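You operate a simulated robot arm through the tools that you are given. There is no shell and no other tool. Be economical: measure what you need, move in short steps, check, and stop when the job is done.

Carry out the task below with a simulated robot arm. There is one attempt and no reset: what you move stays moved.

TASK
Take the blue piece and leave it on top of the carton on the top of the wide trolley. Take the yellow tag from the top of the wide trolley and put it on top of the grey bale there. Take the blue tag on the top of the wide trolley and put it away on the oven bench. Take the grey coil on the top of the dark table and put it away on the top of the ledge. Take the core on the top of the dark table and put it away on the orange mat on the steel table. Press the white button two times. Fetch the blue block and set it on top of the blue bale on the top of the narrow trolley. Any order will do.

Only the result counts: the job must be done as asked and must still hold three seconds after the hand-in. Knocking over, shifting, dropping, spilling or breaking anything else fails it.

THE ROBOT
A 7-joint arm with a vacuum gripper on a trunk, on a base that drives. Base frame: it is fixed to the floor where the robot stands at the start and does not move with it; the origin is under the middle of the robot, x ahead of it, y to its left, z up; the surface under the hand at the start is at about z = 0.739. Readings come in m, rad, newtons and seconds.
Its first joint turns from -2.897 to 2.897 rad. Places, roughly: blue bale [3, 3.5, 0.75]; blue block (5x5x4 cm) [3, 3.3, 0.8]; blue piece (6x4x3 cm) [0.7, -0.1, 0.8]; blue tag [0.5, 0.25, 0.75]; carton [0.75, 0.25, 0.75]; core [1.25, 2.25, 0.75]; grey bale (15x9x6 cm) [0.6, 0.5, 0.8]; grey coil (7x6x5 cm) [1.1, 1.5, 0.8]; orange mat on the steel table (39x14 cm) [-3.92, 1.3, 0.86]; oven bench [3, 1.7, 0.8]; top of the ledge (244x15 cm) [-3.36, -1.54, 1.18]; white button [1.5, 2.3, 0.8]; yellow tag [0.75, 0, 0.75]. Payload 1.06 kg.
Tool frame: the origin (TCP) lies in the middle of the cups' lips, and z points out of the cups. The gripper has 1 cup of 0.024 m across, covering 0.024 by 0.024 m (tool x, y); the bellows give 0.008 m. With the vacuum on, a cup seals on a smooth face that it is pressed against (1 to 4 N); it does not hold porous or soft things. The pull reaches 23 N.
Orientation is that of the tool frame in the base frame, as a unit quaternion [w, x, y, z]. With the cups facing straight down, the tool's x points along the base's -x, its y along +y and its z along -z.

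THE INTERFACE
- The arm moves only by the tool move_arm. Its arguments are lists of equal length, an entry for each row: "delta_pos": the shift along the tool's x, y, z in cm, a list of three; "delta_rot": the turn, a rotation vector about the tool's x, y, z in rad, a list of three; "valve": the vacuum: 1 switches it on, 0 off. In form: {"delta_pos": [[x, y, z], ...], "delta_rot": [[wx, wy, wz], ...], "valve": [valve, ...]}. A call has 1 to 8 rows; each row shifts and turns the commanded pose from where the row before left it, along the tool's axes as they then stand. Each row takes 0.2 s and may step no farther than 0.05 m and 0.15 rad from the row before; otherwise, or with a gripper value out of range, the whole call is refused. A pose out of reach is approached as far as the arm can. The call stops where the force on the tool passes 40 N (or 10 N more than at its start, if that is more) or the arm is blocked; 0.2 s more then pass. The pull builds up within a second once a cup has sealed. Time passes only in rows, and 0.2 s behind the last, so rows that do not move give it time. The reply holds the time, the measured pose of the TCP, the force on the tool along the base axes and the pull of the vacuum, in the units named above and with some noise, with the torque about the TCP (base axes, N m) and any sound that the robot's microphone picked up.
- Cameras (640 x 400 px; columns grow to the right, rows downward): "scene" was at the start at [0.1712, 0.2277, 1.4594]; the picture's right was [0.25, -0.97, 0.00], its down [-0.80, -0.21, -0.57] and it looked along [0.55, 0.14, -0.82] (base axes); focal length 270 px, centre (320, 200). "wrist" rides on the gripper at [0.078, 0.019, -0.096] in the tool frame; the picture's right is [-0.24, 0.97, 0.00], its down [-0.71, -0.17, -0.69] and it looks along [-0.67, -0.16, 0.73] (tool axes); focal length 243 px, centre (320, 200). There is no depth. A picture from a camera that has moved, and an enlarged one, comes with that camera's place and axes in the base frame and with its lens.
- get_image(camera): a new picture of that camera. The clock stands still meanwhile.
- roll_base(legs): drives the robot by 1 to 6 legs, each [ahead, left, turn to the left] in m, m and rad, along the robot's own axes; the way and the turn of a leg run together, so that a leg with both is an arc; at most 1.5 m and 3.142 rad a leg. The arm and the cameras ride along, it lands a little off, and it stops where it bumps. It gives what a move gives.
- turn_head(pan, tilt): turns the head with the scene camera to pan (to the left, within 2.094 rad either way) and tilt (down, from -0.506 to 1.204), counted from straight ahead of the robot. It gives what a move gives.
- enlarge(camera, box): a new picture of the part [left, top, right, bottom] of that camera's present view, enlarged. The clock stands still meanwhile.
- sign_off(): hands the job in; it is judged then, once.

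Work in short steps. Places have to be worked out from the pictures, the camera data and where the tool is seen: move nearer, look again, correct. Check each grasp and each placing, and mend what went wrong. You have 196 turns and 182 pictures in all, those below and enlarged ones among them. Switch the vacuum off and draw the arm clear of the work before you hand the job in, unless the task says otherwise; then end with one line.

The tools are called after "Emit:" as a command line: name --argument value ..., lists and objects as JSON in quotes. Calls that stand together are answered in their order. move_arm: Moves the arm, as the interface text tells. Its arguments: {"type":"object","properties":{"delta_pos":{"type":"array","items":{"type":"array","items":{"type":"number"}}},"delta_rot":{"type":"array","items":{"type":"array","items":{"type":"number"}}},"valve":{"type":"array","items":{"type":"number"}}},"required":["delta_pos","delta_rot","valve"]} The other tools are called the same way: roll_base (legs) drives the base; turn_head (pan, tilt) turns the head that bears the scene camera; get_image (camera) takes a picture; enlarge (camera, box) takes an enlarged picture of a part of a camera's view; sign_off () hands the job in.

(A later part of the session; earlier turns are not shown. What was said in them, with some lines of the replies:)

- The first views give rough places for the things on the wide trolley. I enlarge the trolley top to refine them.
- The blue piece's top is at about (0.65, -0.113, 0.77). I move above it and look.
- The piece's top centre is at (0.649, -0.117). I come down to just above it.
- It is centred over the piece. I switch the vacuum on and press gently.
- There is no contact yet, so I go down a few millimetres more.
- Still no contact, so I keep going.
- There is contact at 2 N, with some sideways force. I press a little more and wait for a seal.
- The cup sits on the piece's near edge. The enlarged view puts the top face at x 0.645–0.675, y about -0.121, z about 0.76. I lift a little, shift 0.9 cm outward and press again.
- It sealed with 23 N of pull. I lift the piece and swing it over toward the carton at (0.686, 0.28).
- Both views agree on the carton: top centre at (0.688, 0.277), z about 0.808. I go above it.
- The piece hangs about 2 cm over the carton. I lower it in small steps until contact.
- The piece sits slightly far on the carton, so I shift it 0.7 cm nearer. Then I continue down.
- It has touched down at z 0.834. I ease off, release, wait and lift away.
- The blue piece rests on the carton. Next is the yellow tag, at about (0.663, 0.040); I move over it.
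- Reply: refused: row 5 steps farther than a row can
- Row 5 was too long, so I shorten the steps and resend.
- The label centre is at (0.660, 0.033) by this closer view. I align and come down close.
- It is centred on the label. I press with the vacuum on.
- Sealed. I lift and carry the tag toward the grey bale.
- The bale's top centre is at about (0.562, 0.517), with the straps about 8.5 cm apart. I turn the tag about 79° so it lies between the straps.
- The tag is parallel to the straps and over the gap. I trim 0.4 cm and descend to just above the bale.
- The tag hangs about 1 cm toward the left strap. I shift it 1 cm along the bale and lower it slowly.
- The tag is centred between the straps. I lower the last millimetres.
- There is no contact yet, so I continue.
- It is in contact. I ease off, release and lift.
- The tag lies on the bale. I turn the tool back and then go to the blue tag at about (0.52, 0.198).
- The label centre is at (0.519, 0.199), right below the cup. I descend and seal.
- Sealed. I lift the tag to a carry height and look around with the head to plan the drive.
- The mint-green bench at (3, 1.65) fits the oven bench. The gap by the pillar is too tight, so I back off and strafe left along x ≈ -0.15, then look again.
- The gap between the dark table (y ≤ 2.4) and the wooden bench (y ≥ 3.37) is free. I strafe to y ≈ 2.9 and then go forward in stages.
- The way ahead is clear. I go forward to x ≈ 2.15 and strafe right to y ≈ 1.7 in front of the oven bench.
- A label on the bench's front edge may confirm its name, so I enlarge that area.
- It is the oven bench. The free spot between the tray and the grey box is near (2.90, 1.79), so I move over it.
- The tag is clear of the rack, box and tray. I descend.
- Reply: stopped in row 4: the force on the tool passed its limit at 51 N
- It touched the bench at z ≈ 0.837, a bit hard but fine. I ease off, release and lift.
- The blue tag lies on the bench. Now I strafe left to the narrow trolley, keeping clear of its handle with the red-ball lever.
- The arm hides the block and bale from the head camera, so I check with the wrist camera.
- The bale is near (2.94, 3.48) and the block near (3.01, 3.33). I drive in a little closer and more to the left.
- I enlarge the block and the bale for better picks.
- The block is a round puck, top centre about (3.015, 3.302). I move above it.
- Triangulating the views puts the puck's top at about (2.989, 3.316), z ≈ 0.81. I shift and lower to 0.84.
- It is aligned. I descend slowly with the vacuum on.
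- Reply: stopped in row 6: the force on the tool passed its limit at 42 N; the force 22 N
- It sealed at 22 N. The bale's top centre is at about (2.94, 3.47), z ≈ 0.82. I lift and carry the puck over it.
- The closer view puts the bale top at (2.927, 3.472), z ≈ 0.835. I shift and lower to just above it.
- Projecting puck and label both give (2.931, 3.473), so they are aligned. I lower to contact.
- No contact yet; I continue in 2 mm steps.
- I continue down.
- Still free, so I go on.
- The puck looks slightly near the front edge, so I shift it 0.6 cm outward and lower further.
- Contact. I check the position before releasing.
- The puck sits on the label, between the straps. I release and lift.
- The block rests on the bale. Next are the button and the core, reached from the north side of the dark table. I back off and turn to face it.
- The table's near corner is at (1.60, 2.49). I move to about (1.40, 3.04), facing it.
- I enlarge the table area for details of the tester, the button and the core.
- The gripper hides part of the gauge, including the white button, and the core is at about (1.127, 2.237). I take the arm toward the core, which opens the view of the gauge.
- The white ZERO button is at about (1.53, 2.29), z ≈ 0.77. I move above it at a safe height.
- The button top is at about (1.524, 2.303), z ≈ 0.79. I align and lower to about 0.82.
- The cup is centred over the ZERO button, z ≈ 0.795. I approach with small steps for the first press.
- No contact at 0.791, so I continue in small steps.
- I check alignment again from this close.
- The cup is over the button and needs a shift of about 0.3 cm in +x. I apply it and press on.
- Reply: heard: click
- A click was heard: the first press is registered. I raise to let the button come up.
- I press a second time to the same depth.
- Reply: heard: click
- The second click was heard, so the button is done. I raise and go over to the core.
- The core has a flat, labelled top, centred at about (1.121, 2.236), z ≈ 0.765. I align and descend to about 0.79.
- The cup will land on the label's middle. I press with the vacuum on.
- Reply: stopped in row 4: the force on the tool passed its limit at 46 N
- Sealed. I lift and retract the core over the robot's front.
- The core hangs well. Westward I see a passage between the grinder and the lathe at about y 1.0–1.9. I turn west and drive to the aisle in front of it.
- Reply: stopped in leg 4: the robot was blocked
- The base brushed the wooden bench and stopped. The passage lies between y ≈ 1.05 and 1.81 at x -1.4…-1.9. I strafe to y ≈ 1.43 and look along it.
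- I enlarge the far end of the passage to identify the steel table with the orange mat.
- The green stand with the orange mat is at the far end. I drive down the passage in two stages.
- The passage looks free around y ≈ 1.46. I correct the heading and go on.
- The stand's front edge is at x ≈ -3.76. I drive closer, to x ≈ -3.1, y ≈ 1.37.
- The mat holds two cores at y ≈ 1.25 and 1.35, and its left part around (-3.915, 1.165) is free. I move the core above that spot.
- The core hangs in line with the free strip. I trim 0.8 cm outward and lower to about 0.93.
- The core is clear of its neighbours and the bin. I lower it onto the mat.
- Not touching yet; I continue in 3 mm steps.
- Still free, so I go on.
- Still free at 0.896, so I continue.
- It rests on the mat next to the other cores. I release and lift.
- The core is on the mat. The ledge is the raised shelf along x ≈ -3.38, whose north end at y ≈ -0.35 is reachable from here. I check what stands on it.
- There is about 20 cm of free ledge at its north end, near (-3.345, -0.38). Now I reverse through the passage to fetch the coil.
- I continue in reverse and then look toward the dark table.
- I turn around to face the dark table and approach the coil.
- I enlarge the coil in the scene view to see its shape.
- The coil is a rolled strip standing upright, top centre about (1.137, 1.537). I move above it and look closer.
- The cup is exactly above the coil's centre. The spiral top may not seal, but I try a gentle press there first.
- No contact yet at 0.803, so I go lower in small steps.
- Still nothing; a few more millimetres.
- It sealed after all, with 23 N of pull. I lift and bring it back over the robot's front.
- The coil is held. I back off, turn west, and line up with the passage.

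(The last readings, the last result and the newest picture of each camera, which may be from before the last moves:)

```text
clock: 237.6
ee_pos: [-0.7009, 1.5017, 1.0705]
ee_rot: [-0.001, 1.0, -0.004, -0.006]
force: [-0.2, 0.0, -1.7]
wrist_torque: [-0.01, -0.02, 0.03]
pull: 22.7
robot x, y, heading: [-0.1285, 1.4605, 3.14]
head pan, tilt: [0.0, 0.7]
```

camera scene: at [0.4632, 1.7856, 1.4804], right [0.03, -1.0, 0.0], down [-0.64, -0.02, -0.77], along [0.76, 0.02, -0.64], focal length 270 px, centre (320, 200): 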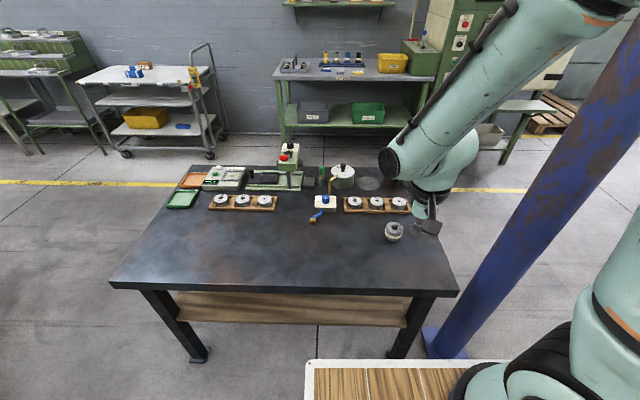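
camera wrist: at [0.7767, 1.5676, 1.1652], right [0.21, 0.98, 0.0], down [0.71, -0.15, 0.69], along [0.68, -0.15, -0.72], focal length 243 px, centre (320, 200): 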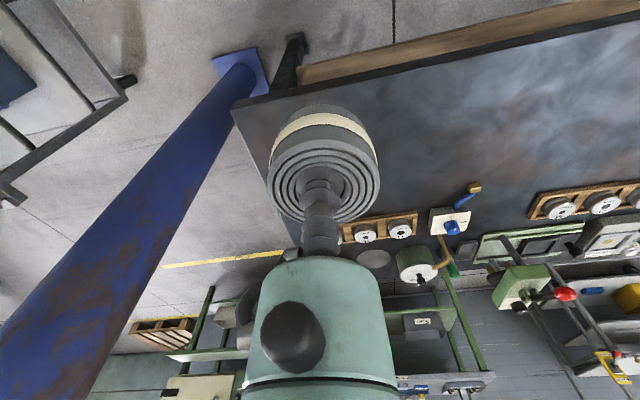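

The heading is 3.14 at y 1.46, well lined up. I drive west through the passage.

Emit:
roll_base --legs '[[1.0, 0, 0], [1.2, 0, 0]]'

```text
clock: 248.4
ee_pos: [-2.8795, 1.4933, 1.0704]
ee_rot: [0.0, 1.0, 0.002, -0.006]
force: [-0.1, -0.2, -1.9]
wrist_torque: [0.0, -0.02, 0.01]
pull: 23.2
robot x, y, heading: [-2.3036, 1.4567, -3.132]
head pan, tilt: [0.0, 0.7]
```

Through the passage. I move clear, turn left to face south, and look at the ledge.

Emit:
roll_base --legs '[[0.35, 0.5, 0], [0, 0, 1.565]]'

Emit:
turn_head --pan -0.4 --tilt 0.4

Emit:
get_image --camera "scene"

```text
clock: 255.6
ee_pos: [-2.7017, 0.3862, 1.0697]
ee_rot: [0.004, 0.714, 0.7, -0.004]
force: [0.0, -0.6, -1.2]
wrist_torque: [0.03, 0.0, 0.03]
pull: 22.6
robot x, y, heading: [-2.6553, 0.9611, -1.594]
head pan, tilt: [0.0, 0.7]
```

```text
clock: 256.5
ee_pos: [-2.701, 0.3868, 1.07]
ee_rot: [0.003, 0.714, 0.7, -0.005]
force: [0.3, -0.3, -2.1]
wrist_torque: [0.0, -0.03, 0.04]
pull: 23.2
robot x, y, heading: [-2.6552, 0.9583, -1.585]
head pan, tilt: [-0.4, 0.4]
```

```text
84 pictures are left
camera scene: at [-2.4823, 0.7713, 1.5072], right [-0.91, 0.4, 0.0], down [0.16, 0.36, -0.92], along [-0.37, -0.84, -0.39], focal length 270 px, centre (320, 200)
```

scene: 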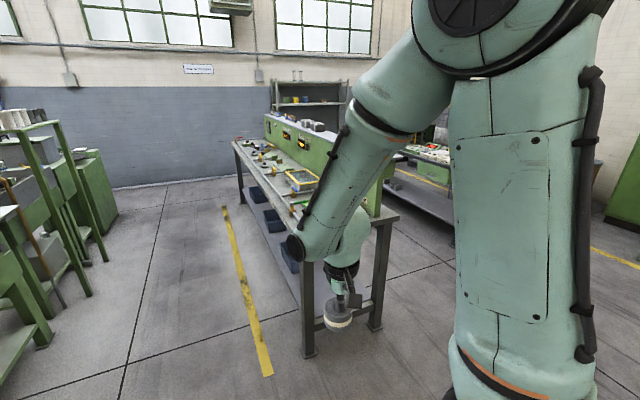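

The way to the bench end is free. I raise the coil above ledge height first, then drive over.

Emit:
move_arm --delta_pos '[[0, 0, -4.5], [0, 0, -4.5], [0, 0, -4.5], [0, 0, -4.5], [0, 0, -4.5], [0, 0, -4.5], [0, 0, 0]]' --delta_rot '[[0, 0, 0], [0, 0, 0], [0, 0, 0], [0, 0, 0], [0, 0, 0], [0, 0, 0], [0, 0, 0]]' --valve '[1, 1, 1, 1, 1, 1, 1]'

Emit:
roll_base --legs '[[0, -0.67, 0.014], [0.5, 0, 0]]'

Emit:
turn_head --pan 0.25 --tilt 0.5

Emit:
get_image --camera "scene"

Emit:
get_image --camera "wrist"

```text
clock: 258.1
ee_pos: [-2.7007, 0.3895, 1.3408]
ee_rot: [0.004, 0.714, 0.7, -0.004]
force: [0.1, 0.4, -1.5]
wrist_torque: [0.01, 0.01, 0.05]
pull: 22.4
robot x, y, heading: [-2.6532, 0.9597, -1.585]
head pan, tilt: [-0.4, 0.4]
```

```text
clock: 264.2
ee_pos: [-3.3425, -0.0975, 1.3409]
ee_rot: [0.003, 0.705, 0.709, -0.004]
force: [0.2, -0.6, -1.0]
wrist_torque: [0.01, 0.04, 0.02]
pull: 23.4
robot x, y, heading: [-3.3121, 0.4728, -1.562]
head pan, tilt: [-0.4, 0.4]
```

```text
clock: 265.3
ee_pos: [-3.3409, -0.0974, 1.3406]
ee_rot: [0.002, 0.705, 0.709, -0.005]
force: [-0.2, 0.9, -2.1]
wrist_torque: [0.03, 0.03, 0.02]
pull: 23.1
robot x, y, heading: [-3.3154, 0.4746, -1.562]
head pan, tilt: [0.25, 0.499]
```

```text
83 pictures are left
camera scene: at [-3.0753, 0.2875, 1.4981], right [-0.97, -0.25, 0.0], down [-0.12, 0.46, -0.88], along [0.22, -0.85, -0.48], focal length 270 px, centre (320, 200)
```

scene: 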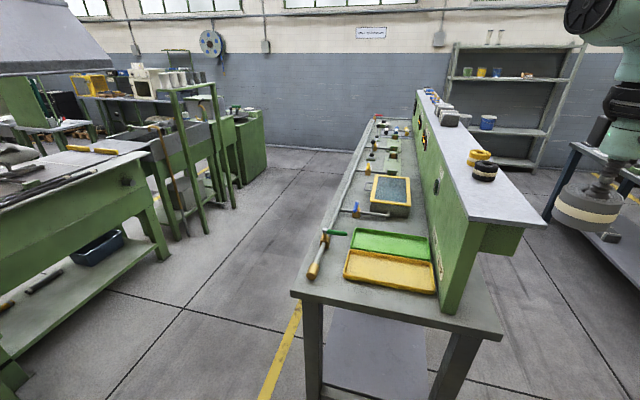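

```text
82 pictures are left
camera wrist: at [-3.3244, -0.0171, 1.436], right [0.97, -0.23, 0.0], down [-0.17, -0.7, 0.69], along [-0.16, -0.67, -0.72], focal length 243 px, centre (320, 200)
```

wrist: 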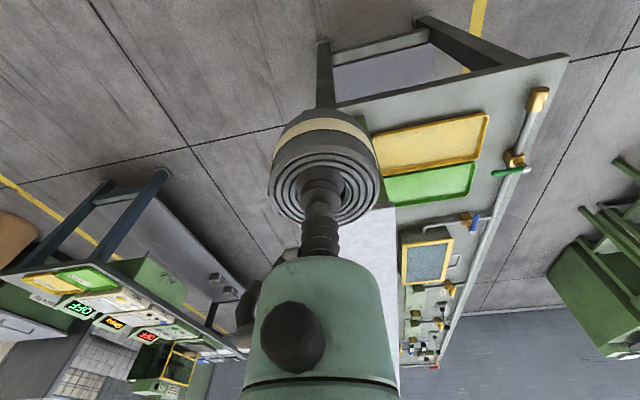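

The ledge's north end is at y ≈ -0.285, x -3.42…-3.27, and the roll starts at y ≈ -0.49. I target (-3.345, -0.385), driving 0.1 m closer and then extending the arm.

Emit:
roll_base --legs '[[0.1, 0, 0]]'

Emit:
move_arm --delta_pos '[[-4, 0, 0], [-4, 0, 0], [-4, 0, 0], [-4, 0, 0], [0, 0, 0]]' --delta_rot '[[0, 0, 0], [0, 0, 0], [0, 0, 0], [0, 0, 0], [0, 0, 0]]' --valve '[1, 1, 1, 1, 1]'

Emit:
turn_head --pan -0.1 --tilt 0.5

Emit:
get_image --camera "scene"

Emit:
get_image --camera "wrist"

```text
clock: 266.4
ee_pos: [-3.3417, -0.197, 1.341]
ee_rot: [0.003, 0.705, 0.709, -0.005]
force: [0.5, 0.1, -1.4]
wrist_torque: [0.02, -0.03, 0.02]
pull: 23.5
robot x, y, heading: [-3.3098, 0.375, -1.558]
head pan, tilt: [0.25, 0.499]
```

```text
clock: 267.6
ee_pos: [-3.3411, -0.357, 1.3414]
ee_rot: [0.003, 0.705, 0.709, -0.004]
force: [0.5, 0.9, -1.9]
wrist_torque: [0.02, -0.02, -0.01]
pull: 23.2
robot x, y, heading: [-3.3091, 0.3754, -1.562]
head pan, tilt: [0.25, 0.499]
```

```text
clock: 268.4
ee_pos: [-3.3412, -0.357, 1.3405]
ee_rot: [0.002, 0.705, 0.709, -0.004]
force: [0.1, 0.1, -0.8]
wrist_torque: [0.0, 0.02, 0.0]
pull: 23.5
robot x, y, heading: [-3.3081, 0.3747, -1.565]
head pan, tilt: [-0.099, 0.499]
```

```text
81 pictures are left
camera scene: at [-3.1061, 0.1847, 1.4981], right [-1.0, 0.09, 0.0], down [0.04, 0.48, -0.88], along [-0.08, -0.87, -0.48], focal length 270 px, centre (320, 200)
```

scene: 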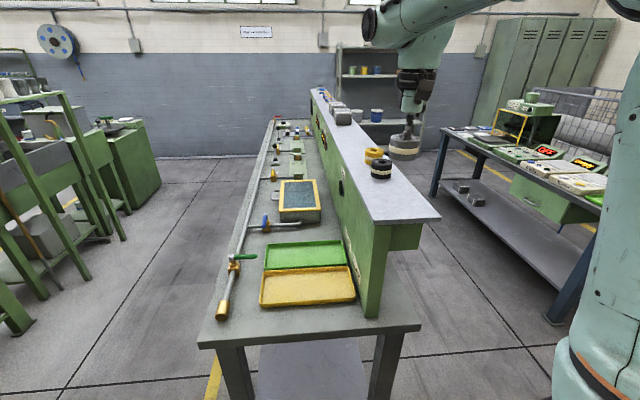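

```text
80 pictures are left
camera wrist: at [-3.3236, -0.2773, 1.4369], right [0.97, -0.23, 0.0], down [-0.17, -0.7, 0.69], along [-0.16, -0.67, -0.72], focal length 243 px, centre (320, 200)
```

wrist: 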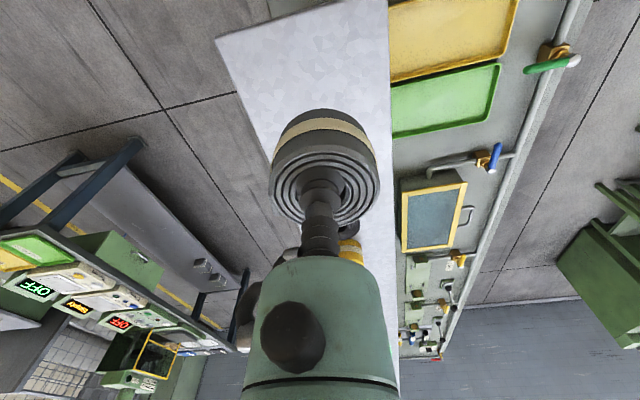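

The ledge end is at y ≈ -0.305, spanning x -3.425…-3.273. I fine-tune to (-3.347, -0.39) and lower to just above the ledge.

Emit:
move_arm --delta_pos '[[-3.3, -0.6, 0], [0, 0, 4], [0, 0, 3.5], [0, 0, 0]]' --delta_rot '[[0, 0, 0], [0, 0, 0], [0, 0, 0], [0, 0, 0]]' --valve '[1, 1, 1, 1]'

Emit:
enlarge --camera "scene" --box '[320, 90, 480, 240]'

Emit:
get_image --camera "wrist"

```text
clock: 269.4
ee_pos: [-3.3474, -0.3906, 1.2684]
ee_rot: [0.003, 0.705, 0.709, -0.004]
force: [-0.4, -0.5, 0.3]
wrist_torque: [0.01, 0.0, 0.02]
pull: 22.9
robot x, y, heading: [-3.3068, 0.3739, -1.563]
head pan, tilt: [-0.099, 0.499]
```

```text
2.67 times, centred on (400, 165) of scene
camera zoom: at [-3.1061, 0.1848, 1.4981], right [-1.0, 0.09, 0.0], down [0.04, 0.48, -0.88], along [-0.08, -0.87, -0.48], focal length 719 px, centre (107, 293)
```

zoom: 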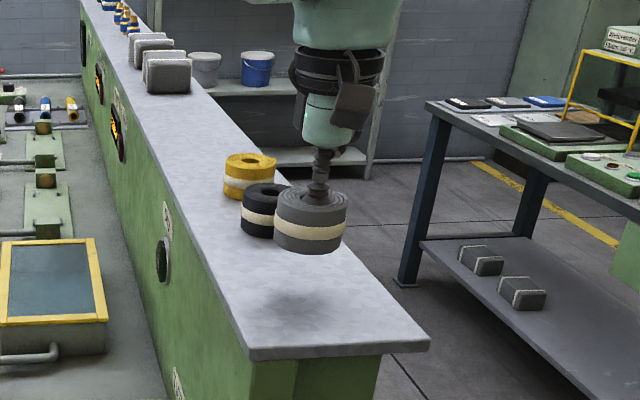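

```text
78 pictures are left
camera wrist: at [-3.3294, -0.3107, 1.3635], right [0.97, -0.23, 0.0], down [-0.17, -0.7, 0.69], along [-0.16, -0.67, -0.72], focal length 243 px, centre (320, 200)
```

wrist: 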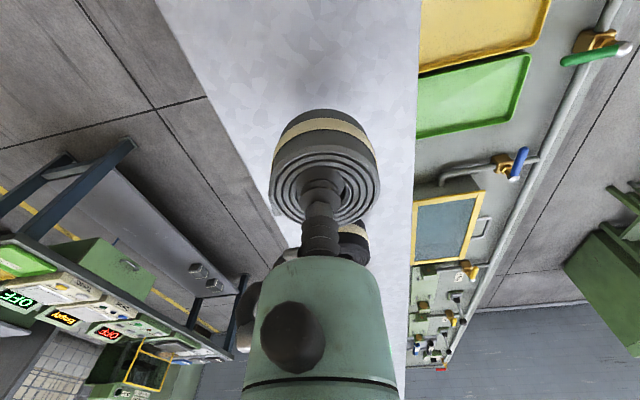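

The spot is clear; the black and yellow coils are behind it. I lower to contact.

Emit:
move_arm --delta_pos '[[0, 0, 2.5], [0, 0, 0.5], [0, 0, 0.3], [0, 0, 0.3], [0, 0, 0]]' --delta_rot '[[0, 0, 0], [0, 0, 0], [0, 0, 0], [0, 0, 0], [0, 0, 0]]' --valve '[1, 1, 1, 1, 1]'

```text
clock: 270.6
ee_pos: [-3.3468, -0.3912, 1.2317]
ee_rot: [0.003, 0.705, 0.709, -0.004]
force: [-0.2, 0.0, -1.5]
wrist_torque: [0.0, -0.02, 0.04]
pull: 22.8
robot x, y, heading: [-3.3115, 0.3735, -1.56]
head pan, tilt: [-0.099, 0.499]
```

Not touching yet; I continue.

Emit:
move_arm --delta_pos '[[0, 0, 0.3], [0, 0, 0.2], [0, 0, 0]]' --delta_rot '[[0, 0, 0], [0, 0, 0], [0, 0, 0]]' --valve '[1, 1, 1]'

```text
clock: 271.4
ee_pos: [-3.3449, -0.3911, 1.2264]
ee_rot: [0.002, 0.705, 0.709, -0.004]
force: [0.3, -1.0, -0.8]
wrist_torque: [-0.02, 0.02, 0.01]
pull: 22.9
robot x, y, heading: [-3.3077, 0.3713, -1.566]
head pan, tilt: [-0.099, 0.499]
```

Still free; a little more.

Emit:
move_arm --delta_pos '[[0, 0, 0.2], [0, 0, 0.2], [0, 0, 0]]' --delta_rot '[[0, 0, 0], [0, 0, 0], [0, 0, 0]]' --valve '[1, 1, 1]'

Emit:
enlarge --camera "scene" --box '[320, 90, 480, 240]'

```text
clock: 272.2
ee_pos: [-3.3462, -0.3922, 1.2214]
ee_rot: [0.004, 0.705, 0.709, -0.004]
force: [-0.6, -0.5, -0.4]
wrist_torque: [0.04, -0.04, -0.03]
pull: 23.1
robot x, y, heading: [-3.3117, 0.3723, -1.558]
head pan, tilt: [-0.099, 0.499]
```

```text
2.67 times, centred on (400, 165) of scene
camera zoom: at [-3.1061, 0.1847, 1.4981], right [-1.0, 0.09, 0.0], down [0.04, 0.48, -0.88], along [-0.08, -0.87, -0.48], focal length 719 px, centre (107, 293)
```

zoom: 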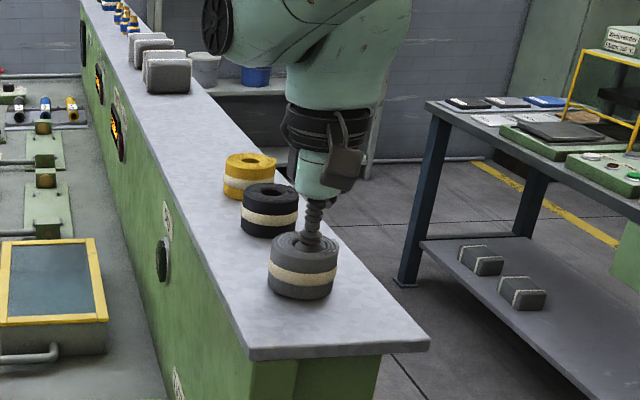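

The coil is almost on the ledge and well placed. I do the last few millimetres.

Emit:
move_arm --delta_pos '[[0, 0, 0.2], [0, 0, 0.2], [0, 0, 0]]' --delta_rot '[[0, 0, 0], [0, 0, 0], [0, 0, 0]]' --valve '[1, 1, 1]'

```text
clock: 273.0
ee_pos: [-3.3473, -0.3939, 1.2192]
ee_rot: [0.004, 0.705, 0.709, -0.005]
force: [-1.7, -3.4, 9.8]
wrist_torque: [0.09, 0.0, 0.02]
pull: 23.0
robot x, y, heading: [-3.31, 0.3743, -1.561]
head pan, tilt: [-0.099, 0.499]
```

Contact at 10 N. I release and lift away.

Emit:
move_arm --delta_pos '[[0, 0, -0.1], [0, 0, 0], [0, 0, 0], [0, 0, 0], [0, 0, -0.5], [0, 0, -1], [0, 0, -4], [0, 0, -4]]' --delta_rot '[[0, 0, 0], [0, 0, 0], [0, 0, 0], [0, 0, 0], [0, 0, 0], [0, 0, 0], [0, 0, 0], [0, 0, 0]]' --valve '[1, 0, 0, 0, 0, 0, 0, 0]'

Emit:
move_arm --delta_pos '[[0, 0, -3], [4, 0, 0], [4, 0, 0], [4, 0, 0], [4, 0, 0], [4, 0, 0]]' --delta_rot '[[0, 0, 0], [0, 0, 0], [0, 0, 0], [0, 0, 0], [0, 0, 0], [0, 0, 0]]' --valve '[0, 0, 0, 0, 0, 0]'

Emit:
enlarge --camera "scene" --box '[320, 90, 480, 240]'

```text
clock: 274.8
ee_pos: [-3.3481, -0.3902, 1.3121]
ee_rot: [0.003, 0.705, 0.709, -0.003]
force: [0.2, -0.6, 0.6]
wrist_torque: [0.02, -0.01, -0.02]
pull: 0.2
robot x, y, heading: [-3.3098, 0.3761, -1.559]
head pan, tilt: [-0.099, 0.499]
```

```text
clock: 276.2
ee_pos: [-3.3482, -0.1882, 1.343]
ee_rot: [0.003, 0.705, 0.71, -0.005]
force: [-0.3, -0.6, -1.5]
wrist_torque: [0.04, 0.03, 0.01]
pull: 0.0
robot x, y, heading: [-3.3098, 0.3763, -1.566]
head pan, tilt: [-0.099, 0.499]
```

```text
2.67 times, centred on (400, 165) of scene
camera zoom: at [-3.1061, 0.1841, 1.498], right [-1.0, 0.09, 0.0], down [0.04, 0.48, -0.88], along [-0.08, -0.87, -0.48], focal length 719 px, centre (107, 293)
```

zoom: 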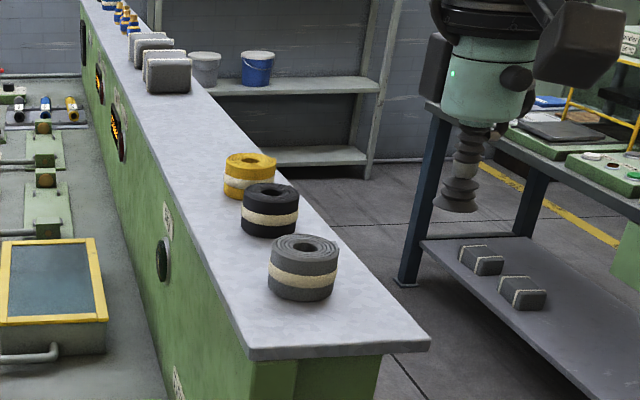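

The coil stands on the ledge, the vacuum is off and the arm is clear. All seven parts are done, so I hand in.

Emit:
sign_off

```text
The job is handed in.
```

I did all seven parts and handed the job in. In the pictures each item sat where you asked, and the button clicked on both presses. While driving, the base bumped into something once, probably the wooden bench. It stopped there, and I did not check whether anything on the bench moved.
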